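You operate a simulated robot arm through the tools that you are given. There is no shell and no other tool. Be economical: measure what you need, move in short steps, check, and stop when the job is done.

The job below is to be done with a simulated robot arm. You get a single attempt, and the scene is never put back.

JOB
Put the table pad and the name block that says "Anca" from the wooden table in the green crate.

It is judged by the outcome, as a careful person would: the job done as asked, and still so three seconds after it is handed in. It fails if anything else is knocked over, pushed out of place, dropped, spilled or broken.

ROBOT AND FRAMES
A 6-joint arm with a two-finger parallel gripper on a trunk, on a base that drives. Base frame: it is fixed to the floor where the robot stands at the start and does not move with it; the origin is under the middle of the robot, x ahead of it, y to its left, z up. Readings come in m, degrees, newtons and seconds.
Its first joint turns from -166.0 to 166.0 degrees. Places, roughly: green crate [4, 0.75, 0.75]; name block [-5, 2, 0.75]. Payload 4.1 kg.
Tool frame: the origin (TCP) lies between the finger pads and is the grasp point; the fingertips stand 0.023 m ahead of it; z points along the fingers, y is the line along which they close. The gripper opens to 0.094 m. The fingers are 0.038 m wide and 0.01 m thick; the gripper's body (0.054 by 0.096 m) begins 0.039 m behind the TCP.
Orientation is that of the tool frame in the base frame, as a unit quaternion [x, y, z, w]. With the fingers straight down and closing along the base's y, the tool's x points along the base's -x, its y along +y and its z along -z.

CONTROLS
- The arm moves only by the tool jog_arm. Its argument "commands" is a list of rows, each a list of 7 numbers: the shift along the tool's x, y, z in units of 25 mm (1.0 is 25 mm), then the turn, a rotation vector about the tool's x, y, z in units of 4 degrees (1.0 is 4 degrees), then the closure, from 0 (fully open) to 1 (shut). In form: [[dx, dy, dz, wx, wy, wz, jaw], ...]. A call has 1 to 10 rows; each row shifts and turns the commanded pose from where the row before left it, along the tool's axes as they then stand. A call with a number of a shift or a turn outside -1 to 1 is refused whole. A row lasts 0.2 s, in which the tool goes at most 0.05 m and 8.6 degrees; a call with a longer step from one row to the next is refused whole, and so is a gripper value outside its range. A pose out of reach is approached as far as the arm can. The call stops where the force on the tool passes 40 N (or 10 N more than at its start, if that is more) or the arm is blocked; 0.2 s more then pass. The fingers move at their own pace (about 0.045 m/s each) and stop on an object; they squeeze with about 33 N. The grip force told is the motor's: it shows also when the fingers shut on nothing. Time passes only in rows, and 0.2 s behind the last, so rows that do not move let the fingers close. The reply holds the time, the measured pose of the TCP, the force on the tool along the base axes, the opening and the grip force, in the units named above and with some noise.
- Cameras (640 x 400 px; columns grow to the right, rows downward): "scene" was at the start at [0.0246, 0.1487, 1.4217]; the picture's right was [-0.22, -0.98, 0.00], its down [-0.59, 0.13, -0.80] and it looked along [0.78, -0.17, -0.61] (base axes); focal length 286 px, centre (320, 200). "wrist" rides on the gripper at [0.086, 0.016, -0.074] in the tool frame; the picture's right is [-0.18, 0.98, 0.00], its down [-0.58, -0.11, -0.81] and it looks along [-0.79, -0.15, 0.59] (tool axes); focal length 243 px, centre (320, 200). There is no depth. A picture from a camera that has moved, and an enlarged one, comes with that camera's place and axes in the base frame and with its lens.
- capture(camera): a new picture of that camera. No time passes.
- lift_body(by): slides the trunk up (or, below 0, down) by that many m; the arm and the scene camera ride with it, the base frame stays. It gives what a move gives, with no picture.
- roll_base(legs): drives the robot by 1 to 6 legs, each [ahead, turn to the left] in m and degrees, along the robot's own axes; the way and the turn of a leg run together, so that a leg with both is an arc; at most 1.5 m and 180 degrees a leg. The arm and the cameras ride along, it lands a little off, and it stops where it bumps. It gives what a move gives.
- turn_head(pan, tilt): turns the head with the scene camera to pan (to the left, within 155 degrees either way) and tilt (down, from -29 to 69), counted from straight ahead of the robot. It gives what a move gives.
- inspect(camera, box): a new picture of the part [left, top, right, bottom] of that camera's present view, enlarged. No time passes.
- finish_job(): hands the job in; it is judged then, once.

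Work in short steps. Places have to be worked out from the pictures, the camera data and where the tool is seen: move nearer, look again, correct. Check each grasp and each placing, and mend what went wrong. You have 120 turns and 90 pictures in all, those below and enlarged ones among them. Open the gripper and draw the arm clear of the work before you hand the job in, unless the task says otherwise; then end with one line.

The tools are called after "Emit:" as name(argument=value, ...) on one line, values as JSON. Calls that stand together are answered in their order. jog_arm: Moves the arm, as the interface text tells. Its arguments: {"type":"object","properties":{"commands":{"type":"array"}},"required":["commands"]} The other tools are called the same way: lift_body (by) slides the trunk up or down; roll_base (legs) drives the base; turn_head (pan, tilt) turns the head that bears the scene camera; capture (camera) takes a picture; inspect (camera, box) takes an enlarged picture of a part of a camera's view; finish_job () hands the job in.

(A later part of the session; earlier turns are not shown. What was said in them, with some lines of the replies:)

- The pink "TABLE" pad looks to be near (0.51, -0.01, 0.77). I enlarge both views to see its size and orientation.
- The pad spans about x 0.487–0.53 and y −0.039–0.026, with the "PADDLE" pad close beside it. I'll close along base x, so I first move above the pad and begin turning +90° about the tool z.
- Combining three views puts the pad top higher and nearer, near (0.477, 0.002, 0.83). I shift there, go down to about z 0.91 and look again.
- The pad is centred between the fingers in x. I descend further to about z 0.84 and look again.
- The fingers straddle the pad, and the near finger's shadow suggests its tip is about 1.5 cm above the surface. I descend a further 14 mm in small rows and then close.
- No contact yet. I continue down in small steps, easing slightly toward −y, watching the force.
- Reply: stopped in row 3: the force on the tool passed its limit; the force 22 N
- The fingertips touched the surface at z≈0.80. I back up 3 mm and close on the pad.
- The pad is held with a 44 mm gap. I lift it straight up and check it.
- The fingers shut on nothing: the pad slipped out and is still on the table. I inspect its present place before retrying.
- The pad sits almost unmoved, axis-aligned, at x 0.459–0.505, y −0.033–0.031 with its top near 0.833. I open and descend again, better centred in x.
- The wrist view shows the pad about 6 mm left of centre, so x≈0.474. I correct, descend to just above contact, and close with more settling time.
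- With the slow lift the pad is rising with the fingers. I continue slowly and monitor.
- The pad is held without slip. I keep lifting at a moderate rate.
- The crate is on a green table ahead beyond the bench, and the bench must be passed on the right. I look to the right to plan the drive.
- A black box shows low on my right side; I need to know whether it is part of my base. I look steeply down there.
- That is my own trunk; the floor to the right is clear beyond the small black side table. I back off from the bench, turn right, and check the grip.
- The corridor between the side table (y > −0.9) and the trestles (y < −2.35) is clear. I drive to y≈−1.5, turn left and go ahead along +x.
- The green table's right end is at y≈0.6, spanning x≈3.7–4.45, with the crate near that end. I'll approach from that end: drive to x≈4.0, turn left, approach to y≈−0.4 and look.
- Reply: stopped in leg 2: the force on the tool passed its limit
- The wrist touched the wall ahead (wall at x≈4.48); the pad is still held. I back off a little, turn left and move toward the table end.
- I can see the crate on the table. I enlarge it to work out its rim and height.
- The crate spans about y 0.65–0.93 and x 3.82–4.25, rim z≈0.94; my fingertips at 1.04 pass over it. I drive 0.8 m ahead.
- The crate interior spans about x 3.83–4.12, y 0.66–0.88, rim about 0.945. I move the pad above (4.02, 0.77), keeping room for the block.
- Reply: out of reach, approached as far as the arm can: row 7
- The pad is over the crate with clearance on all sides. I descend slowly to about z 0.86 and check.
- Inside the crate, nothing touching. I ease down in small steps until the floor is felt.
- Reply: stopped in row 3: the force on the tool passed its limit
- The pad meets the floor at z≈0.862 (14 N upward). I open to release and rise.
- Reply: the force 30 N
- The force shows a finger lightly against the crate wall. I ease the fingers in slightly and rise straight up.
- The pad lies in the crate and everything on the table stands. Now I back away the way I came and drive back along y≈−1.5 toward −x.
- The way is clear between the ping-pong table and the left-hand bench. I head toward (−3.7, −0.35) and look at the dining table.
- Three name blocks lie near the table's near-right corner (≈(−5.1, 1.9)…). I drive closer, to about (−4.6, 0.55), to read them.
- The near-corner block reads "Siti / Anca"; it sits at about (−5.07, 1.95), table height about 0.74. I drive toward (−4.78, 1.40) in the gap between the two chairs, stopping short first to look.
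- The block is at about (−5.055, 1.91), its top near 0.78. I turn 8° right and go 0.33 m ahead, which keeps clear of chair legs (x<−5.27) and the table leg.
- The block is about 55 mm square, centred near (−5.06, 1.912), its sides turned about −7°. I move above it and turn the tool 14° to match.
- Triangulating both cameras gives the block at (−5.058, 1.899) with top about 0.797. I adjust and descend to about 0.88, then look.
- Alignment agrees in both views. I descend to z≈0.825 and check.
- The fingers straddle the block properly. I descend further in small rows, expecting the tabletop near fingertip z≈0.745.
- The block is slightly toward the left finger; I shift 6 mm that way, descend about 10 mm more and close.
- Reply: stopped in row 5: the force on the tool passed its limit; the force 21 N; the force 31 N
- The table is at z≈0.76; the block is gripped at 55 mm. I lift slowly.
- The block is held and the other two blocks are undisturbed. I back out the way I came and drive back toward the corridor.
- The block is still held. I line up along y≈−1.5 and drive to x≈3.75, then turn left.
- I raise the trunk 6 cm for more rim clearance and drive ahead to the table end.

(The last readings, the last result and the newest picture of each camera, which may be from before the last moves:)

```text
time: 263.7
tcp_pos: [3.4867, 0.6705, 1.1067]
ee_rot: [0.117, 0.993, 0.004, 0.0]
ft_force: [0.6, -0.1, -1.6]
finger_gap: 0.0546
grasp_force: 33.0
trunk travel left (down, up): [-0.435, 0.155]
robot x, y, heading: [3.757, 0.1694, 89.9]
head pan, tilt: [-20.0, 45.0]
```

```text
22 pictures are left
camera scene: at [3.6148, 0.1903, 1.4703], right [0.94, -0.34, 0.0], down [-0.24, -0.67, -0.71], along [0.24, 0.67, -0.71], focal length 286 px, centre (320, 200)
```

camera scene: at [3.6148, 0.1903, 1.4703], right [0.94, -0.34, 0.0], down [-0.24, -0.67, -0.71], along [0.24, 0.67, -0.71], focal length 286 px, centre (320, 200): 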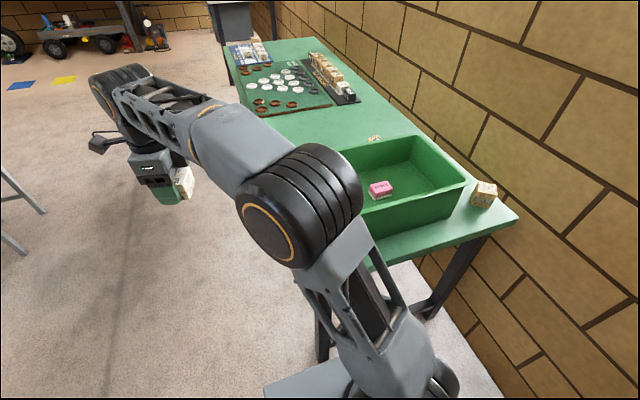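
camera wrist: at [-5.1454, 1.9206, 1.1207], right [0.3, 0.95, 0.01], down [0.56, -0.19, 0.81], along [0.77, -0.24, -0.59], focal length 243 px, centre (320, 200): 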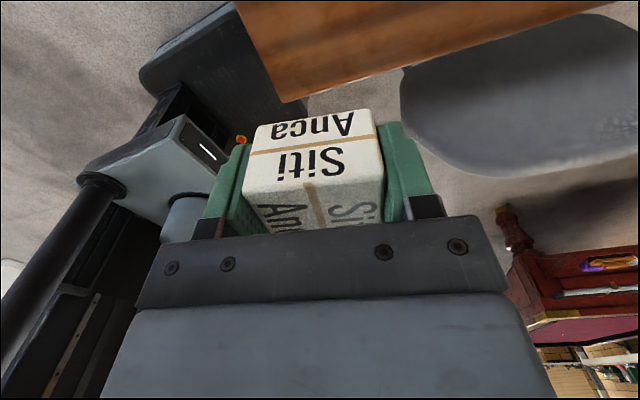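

The pad lies at about x 3.985–4.055, y 0.74–0.785; the crate spans x 3.82–4.17, y 0.60–0.86. To keep the wrist camera clear of the walls I'll turn the tool 58° so it points to the near-left corner, then set the block at about (3.925, 0.725).

Emit:
jog_arm(commands=[[0, 0, 0, 0, 0, -1, 1], [0, 0, 0, 0, 0, -1, 1], [0, 0, 0, 0, 0, -1, 1], [0, 0, 0, 0, 0, -1, 1], [0, 0, 0, 0, 0, -1, 1], [0, 0, 0, 0, 0, -1, 1], [0, 0, 0, 0, 0, -1, 1], [0, 0, 0, 0, 0, -1, 1]])

Emit:
jog_arm(commands=[[0, 0, 0, 0, 0, -1, 1], [0, 0, 0, 0, 0, -1, 1], [0, 0, 0, 0, 0, -1, 1], [0, 0, 0, 0, 0, -1, 1], [0, 0, 0, 0, 0, -1, 1], [0, 0, 0, 0, 0, -1, 1], [0, 0, 0, 0, 0, -0.5, 1], [0, 0, 0, 0, 0, 0, 1]])

Emit:
jog_arm(commands=[[-0.5, -0.4, 0, 0, 0, 0, 1], [-0.775, -0.6, 0, 0, 0, 0, 1], [-0.775, -0.6, 0, 0, 0, 0, 1], [-0.775, -0.6, 0, 0, 0, 0, 1], [-0.775, -0.6, 0, 0, 0, 0, 1], [-0.775, -0.6, 0, 0, 0, 0, 1], [-0.775, -0.6, 0, 0, 0, 0, 1], [-0.775, -0.6, 0, 0, 0, 0, 1], [-0.775, -0.6, 0, 0, 0, 0, 1], [-0.775, -0.6, 0, 0, 0, 0, 1]])

Emit:
capture(camera="wrist")

```text
time: 265.5
tcp_pos: [3.4863, 0.6706, 1.1064]
ee_rot: [-0.162, 0.987, 0.003, 0.001]
ft_force: [-0.3, -0.6, -0.8]
finger_gap: 0.0548
grasp_force: 32.7
trunk travel left (down, up): [-0.435, 0.155]
robot x, y, heading: [3.7513, 0.1703, 90.1]
head pan, tilt: [-20.0, 45.0]
```

```text
time: 267.3
tcp_pos: [3.487, 0.6705, 1.107]
ee_rot: [-0.379, 0.925, 0.004, 0.003]
ft_force: [0.6, 0.0, -1.6]
finger_gap: 0.0547
grasp_force: 32.8
trunk travel left (down, up): [-0.435, 0.155]
robot x, y, heading: [3.7531, 0.1707, 90.3]
head pan, tilt: [-20.0, 45.0]
```

```text
time: 269.5
tcp_pos: [3.7228, 0.6996, 1.1077]
ee_rot: [-0.38, 0.925, 0.004, 0.002]
ft_force: [-0.4, -0.1, -0.2]
finger_gap: 0.0546
grasp_force: 32.9
trunk travel left (down, up): [-0.435, 0.155]
robot x, y, heading: [3.7555, 0.1677, 90.2]
head pan, tilt: [-20.0, 45.0]
```

```text
21 pictures are left
camera wrist: at [3.6495, 0.651, 1.1816], right [-0.56, 0.83, 0.01], down [0.49, 0.32, 0.81], along [0.67, 0.46, -0.59], focal length 243 px, centre (320, 200)
```

wrist: 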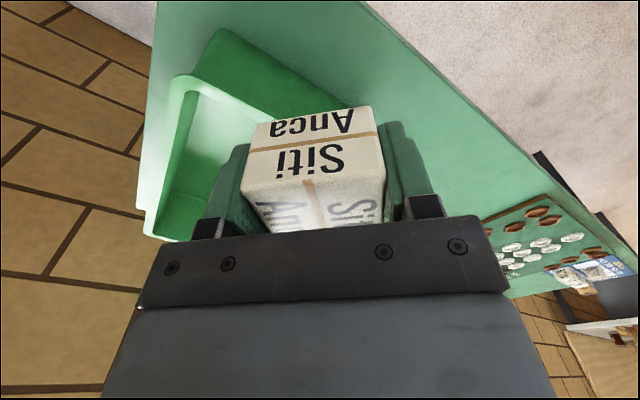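

The crate's near-left rim corner is seen at (3.81, 0.62), consistent. I finish moving to above (3.925, 0.725).

Emit:
jog_arm(commands=[[-0.717, -0.552, 0, 0, 0, 0, 1], [-0.717, -0.552, 0, 0, 0, 0, 1], [-0.717, -0.552, 0, 0, 0, 0, 1], [-0.717, -0.552, 0, 0, 0, 0, 1], [-0.717, -0.552, 0, 0, 0, 0, 1], [-0.717, -0.552, 0, 0, 0, 0, 1], [-0.717, -0.552, 0, 0, 0, 0, 1], [-0.717, -0.552, 0, 0, 0, 0, 1], [-0.717, -0.552, 0, 0, 0, 0, 1], [0, 0, 0, 0, 0, 0, 1]])

Emit:
capture(camera="wrist")

Emit:
capture(camera="scene")

```text
time: 271.7
tcp_pos: [3.9227, 0.7232, 1.1092]
ee_rot: [-0.379, 0.925, 0.004, 0.002]
ft_force: [-0.2, 0.1, -0.9]
finger_gap: 0.0544
grasp_force: 32.6
trunk travel left (down, up): [-0.435, 0.155]
robot x, y, heading: [3.7528, 0.1728, 90.3]
head pan, tilt: [-20.0, 45.0]
```

```text
20 pictures are left
camera wrist: at [3.8499, 0.674, 1.1817], right [-0.56, 0.83, 0.01], down [0.49, 0.32, 0.81], along [0.67, 0.46, -0.59], focal length 243 px, centre (320, 200)
```

wrist: 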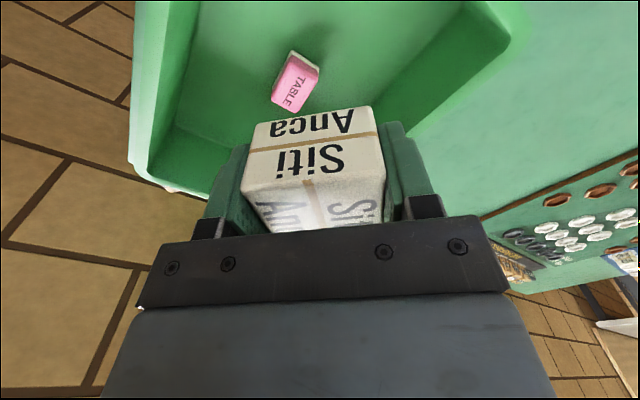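

```text
19 pictures are left
camera scene: at [3.6152, 0.1903, 1.4703], right [0.94, -0.34, 0.0], down [-0.24, -0.67, -0.71], along [0.24, 0.67, -0.71], focal length 286 px, centre (320, 200)
```

scene: 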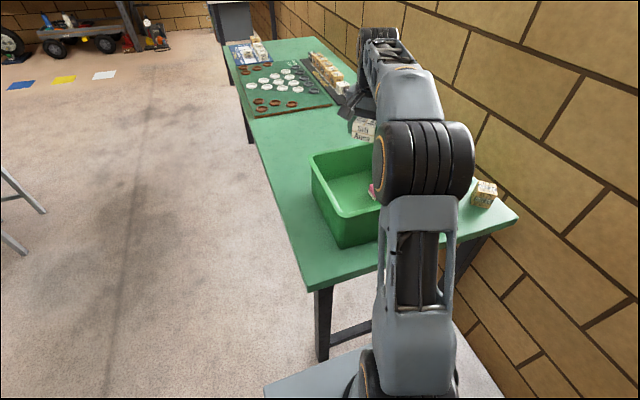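

The block hangs over free floor left of the pad. I lower to about z 0.90.

Emit:
jog_arm(commands=[[0, 0, 0.6, 0, 0, 0, 1], [0, 0, 0.9, 0, 0, 0, 1], [0, 0, 0.9, 0, 0, 0, 1], [0, 0, 0.9, 0, 0, 0, 1], [0, 0, 0.9, 0, 0, 0, 1], [0, 0, 0.9, 0, 0, 0, 1], [0, 0, 0.9, 0, 0, 0, 1], [0, 0, 0.9, 0, 0, 0, 1], [0, 0, 0.9, 0, 0, 0, 1], [0, 0, 0.6, 0, 0, 0, 1]])

Emit:
capture(camera="wrist")

Emit:
inspect(camera="scene", box=[270, 110, 478, 240])

```text
time: 273.9
tcp_pos: [3.9238, 0.7256, 0.8969]
ee_rot: [-0.38, 0.925, 0.004, 0.002]
ft_force: [0.2, 0.1, -1.2]
finger_gap: 0.0548
grasp_force: 32.8
trunk travel left (down, up): [-0.435, 0.155]
robot x, y, heading: [3.7534, 0.1731, 90.1]
head pan, tilt: [-20.0, 45.0]
```

```text
18 pictures are left
camera wrist: at [3.8503, 0.6766, 0.9706], right [-0.56, 0.83, 0.01], down [0.49, 0.32, 0.81], along [0.67, 0.46, -0.59], focal length 243 px, centre (320, 200)
```

wrist: 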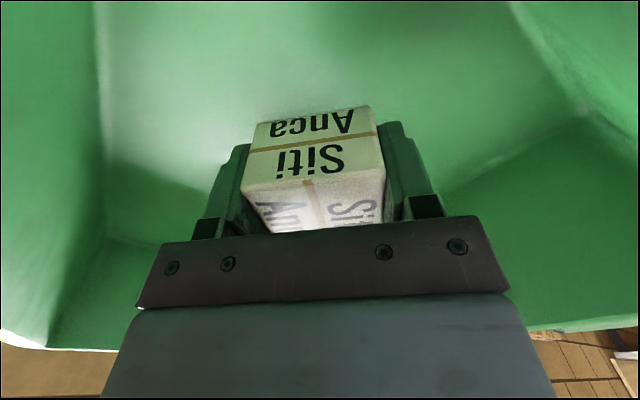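

```text
3.08 times, centred on (374, 175) of scene
camera zoom: at [3.6151, 0.1904, 1.4703], right [0.94, -0.34, 0.0], down [-0.24, -0.67, -0.71], along [0.24, 0.67, -0.71], focal length 880 px, centre (154, 277)
```

zoom: 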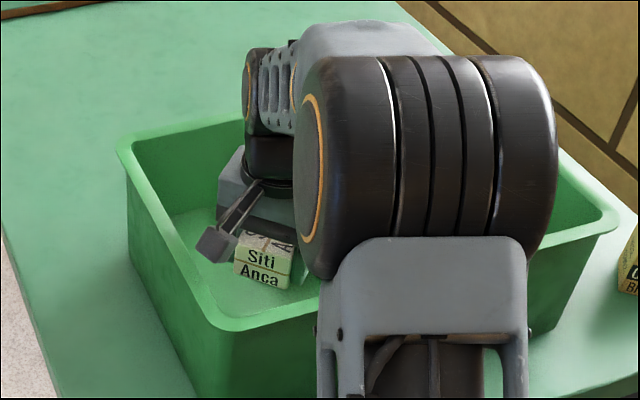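

Clear on all sides. I ease down until the floor is felt.

Emit:
jog_arm(commands=[[0, 0, 0.4, 0, 0, 0, 1], [0, 0, 0.3, 0, 0, 0, 1], [0, 0, 0.2, 0, 0, 0, 1], [0, 0, 0.15, 0, 0, 0, 1], [0, 0, 0.15, 0, 0, 0, 1], [0, 0, 0.15, 0, 0, 0, 1], [0, 0, 0.15, 0, 0, 0, 1]])

Emit:
capture(camera="wrist")

Emit:
inspect(camera="scene", box=[270, 110, 478, 240])

```text
time: 275.2
tcp_pos: [3.9258, 0.727, 0.8741]
ee_rot: [-0.379, 0.925, 0.009, 0.004]
ft_force: [4.6, -2.1, 12.5]
finger_gap: 0.0546
grasp_force: 33.3
trunk travel left (down, up): [-0.435, 0.155]
robot x, y, heading: [3.7527, 0.1727, 90.3]
head pan, tilt: [-20.0, 45.0]
stopped in row 6: the force on the tool passed its limit (the readings are from after the stop); the commanded pose is now the measured one
```

```text
16 pictures are left
camera wrist: at [3.8525, 0.6774, 0.9466], right [-0.56, 0.83, 0.01], down [0.49, 0.31, 0.81], along [0.67, 0.46, -0.58], focal length 243 px, centre (320, 200)
```

wrist: 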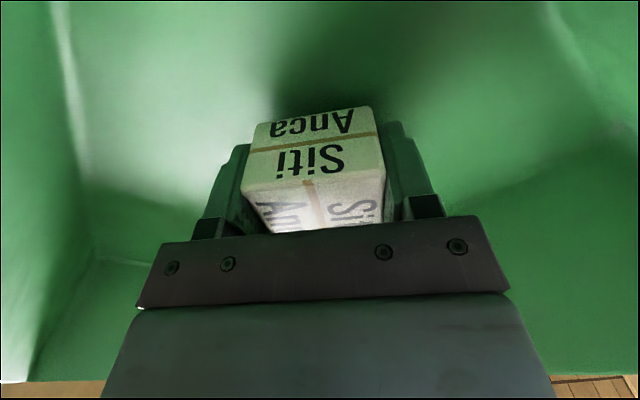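

```text
3.08 times, centred on (374, 175) of scene
camera zoom: at [3.6155, 0.1891, 1.4702], right [0.94, -0.34, 0.0], down [-0.24, -0.66, -0.71], along [0.24, 0.67, -0.71], focal length 880 px, centre (154, 277)
```

zoom: 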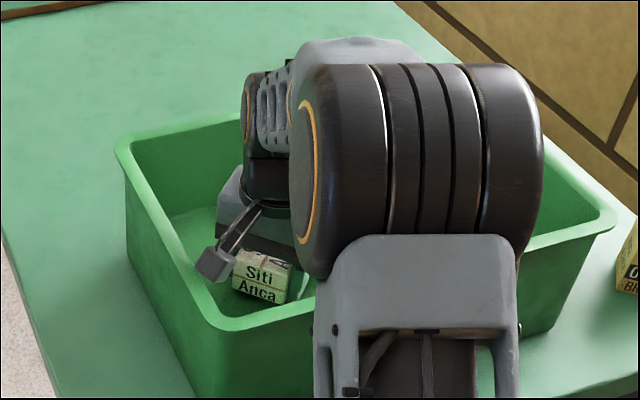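

Contact came ~12 mm higher than expected; the wrist camera may be touching the left wall. I lift 4 mm, shift 7 mm toward +x and lower again.

Emit:
jog_arm(commands=[[0, 0, -0.16, 0, 0, 0, 1], [-0.2, -0.2, 0, 0, 0, 0, 1], [0, 0, 0.1, 0, 0, 0, 1], [0, 0, 0.1, 0, 0, 0, 1], [0, 0, 0.1, 0, 0, 0, 1], [0, 0, 0.1, 0, 0, 0, 1], [0, 0, 0.1, 0, 0, 0, 1], [0, 0, 0.1, 0, 0, 0, 1]])

Emit:
capture(camera="wrist")

```text
time: 277.0
tcp_pos: [3.9328, 0.7282, 0.8626]
ee_rot: [-0.378, 0.926, 0.007, 0.005]
ft_force: [-0.7, 1.2, 1.8]
finger_gap: 0.0548
grasp_force: 33.3
trunk travel left (down, up): [-0.435, 0.155]
robot x, y, heading: [3.7557, 0.1742, 90.2]
head pan, tilt: [-20.0, 45.0]
```

```text
14 pictures are left
camera wrist: at [3.8592, 0.6787, 0.9345], right [-0.56, 0.83, 0.01], down [0.49, 0.32, 0.81], along [0.67, 0.46, -0.58], focal length 243 px, centre (320, 200)
```

wrist: 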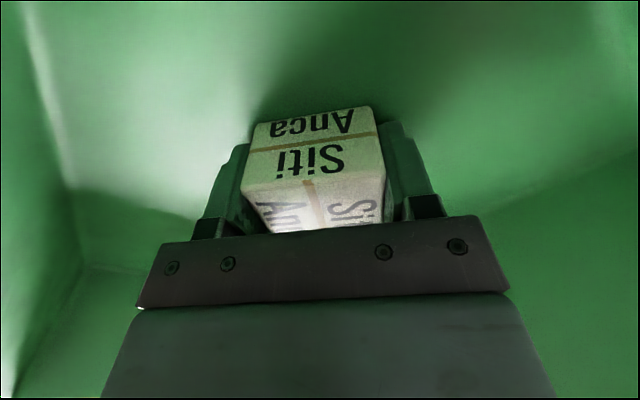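

The force vanished, so the camera had been brushing the wall. I turn the tool 8° further from the left wall and keep lowering gently.

Emit:
jog_arm(commands=[[0, 0, -0.1, 0, 0, -1, 1], [0, 0, 0, 0, 0, -1, 1], [0, 0, 0.15, 0, 0, 0, 1], [0, 0, 0.15, 0, 0, 0, 1], [0, 0, 0.15, 0, 0, 0, 1], [0, 0, 0.15, 0, 0, 0, 1], [0, 0, 0.15, 0, 0, 0, 1], [0, 0, 0.15, 0, 0, 0, 1]])

Emit:
capture(camera="wrist")

Emit:
inspect(camera="scene", box=[270, 110, 478, 240])

```text
time: 278.1
tcp_pos: [3.9328, 0.7289, 0.8614]
ee_rot: [-0.442, 0.897, 0.011, 0.009]
ft_force: [-1.8, -5.8, 18.7]
finger_gap: 0.0544
grasp_force: 33.3
trunk travel left (down, up): [-0.435, 0.155]
robot x, y, heading: [3.7563, 0.1724, 90.2]
head pan, tilt: [-20.0, 45.0]
stopped in row 5: the force on the tool passed its limit (the readings are from after the stop); the commanded pose is now the measured one
```

```text
13 pictures are left
camera wrist: at [3.8659, 0.6692, 0.9334], right [-0.67, 0.74, 0.01], down [0.43, 0.37, 0.82], along [0.6, 0.55, -0.57], focal length 243 px, centre (320, 200)
```

wrist: 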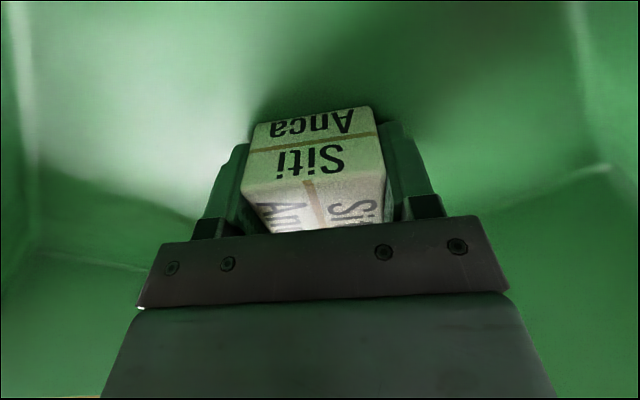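

```text
3.08 times, centred on (374, 175) of scene
camera zoom: at [3.6141, 0.1878, 1.4703], right [0.94, -0.34, 0.0], down [-0.24, -0.66, -0.71], along [0.24, 0.67, -0.71], focal length 880 px, centre (154, 277)
```

zoom: 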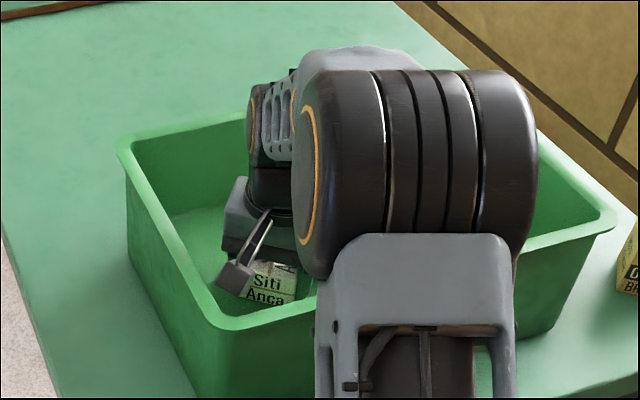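

It stopped at z≈0.861, matching the pad's floor contact, so the block is on the crate floor. I open partway and rise.

Emit:
jog_arm(commands=[[0, 0, -0.05, 0, 0, 0, 0.35], [0, 0, 0, 0, 0, 0, 0.25], [0, 0, 0, 0, 0, 0, 0.2], [0, 0, 0, 0, 0, 0, 0.2], [0, 0, 0, 0, 0, 0, 0.2]])

Emit:
jog_arm(commands=[[0, 0, -0.15, 0, 0, 0, 0.2], [0, 0, -0.3, 0, 0, 0, 0.2], [0, 0, -0.5, 0, 0, 0, 0.2], [0, 0, -0.7, 0, 0, 0, 0.2], [0, 0, -0.8, 0, 0, 0, 0.2], [0, 0, -0.8, 0, 0, 0, 0.2], [0, 0, -0.8, 0, 0, 0, 0.2], [0, 0, -0.8, 0, 0, 0, 0.2], [0, 0, -0.8, 0, 0, 0, 0.2], [0, 0, -0.8, 0, 0, 0, 0.2]])

Emit:
capture(camera="wrist")

```text
time: 279.3
tcp_pos: [3.932, 0.7317, 0.8619]
ee_rot: [-0.442, 0.897, 0.009, 0.009]
ft_force: [-2.3, 8.0, 22.4]
finger_gap: 0.072
grasp_force: 0.0
trunk travel left (down, up): [-0.435, 0.155]
robot x, y, heading: [3.7574, 0.168, 90.3]
head pan, tilt: [-20.0, 45.0]
```

```text
time: 281.5
tcp_pos: [3.9313, 0.7273, 1.0211]
ee_rot: [-0.443, 0.897, 0.009, 0.007]
ft_force: [0.4, 0.2, -0.4]
finger_gap: 0.0752
grasp_force: 0.0
trunk travel left (down, up): [-0.435, 0.155]
robot x, y, heading: [3.7548, 0.1765, 90.4]
head pan, tilt: [-20.0, 45.0]
```

```text
11 pictures are left
camera wrist: at [3.8657, 0.668, 1.0944], right [-0.67, 0.74, 0.01], down [0.44, 0.38, 0.82], along [0.6, 0.55, -0.58], focal length 243 px, centre (320, 200)
```

wrist: 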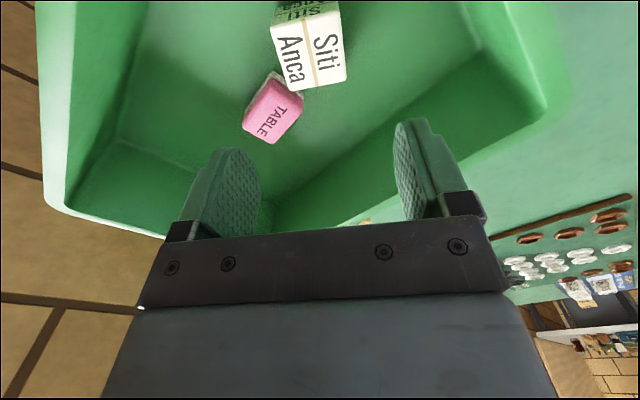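

Both objects rest on the crate floor. I rise further, open fully, and back the robot away.

Emit:
jog_arm(commands=[[0, 0, -0.8, 0, 0, 0, 0], [0, 0, -0.8, 0, 0, 0, 0], [0, 0, -0.8, 0, 0, 0, 0], [0, 0, 0, 0, 0, 0, 0]])

Emit:
roll_base(legs=[[-0.5, 0]])

Emit:
turn_head(pan=-20, tilt=30)

Emit:
capture(camera="scene")

```text
time: 282.5
tcp_pos: [3.9328, 0.7263, 1.0812]
ee_rot: [-0.443, 0.897, 0.009, 0.007]
ft_force: [0.0, 0.3, 0.0]
finger_gap: 0.094
grasp_force: 0.0
trunk travel left (down, up): [-0.435, 0.155]
robot x, y, heading: [3.7509, 0.174, 90.3]
head pan, tilt: [-20.0, 45.0]
```

```text
time: 285.5
tcp_pos: [3.9345, 0.2209, 1.0817]
ee_rot: [-0.441, 0.898, 0.008, 0.007]
ft_force: [0.2, 0.0, 0.1]
finger_gap: 0.0943
grasp_force: 0.0
trunk travel left (down, up): [-0.435, 0.155]
robot x, y, heading: [3.7589, -0.3329, 90.3]
head pan, tilt: [-20.0, 45.0]
```

```text
time: 286.2
tcp_pos: [3.9335, 0.2217, 1.0814]
ee_rot: [-0.441, 0.897, 0.009, 0.007]
ft_force: [-0.2, 0.2, -0.6]
finger_gap: 0.094
grasp_force: 0.0
trunk travel left (down, up): [-0.435, 0.155]
robot x, y, heading: [3.7547, -0.3328, 90.2]
head pan, tilt: [-20.0, 30.0]
```

```text
10 pictures are left
camera scene: at [3.6202, -0.3053, 1.4928], right [0.94, -0.34, 0.0], down [-0.17, -0.47, -0.87], along [0.29, 0.81, -0.5], focal length 286 px, centre (320, 200)
```

scene: 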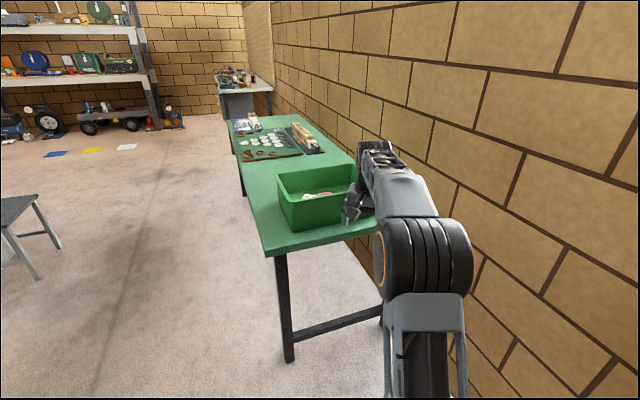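

The crate stands upright in its place with both items inside, the neighbouring things are undisturbed, and the arm is clear. I hand in the job.

Emit:
finish_job()

```text
The job is handed in.
```

The pink "TABLE" pad and the "Siti / Anca" name block from the wooden table are both on the floor of the green crate; the crate may have shifted a centimetre or two when a finger pressed its wall, and nothing else was seen to move.
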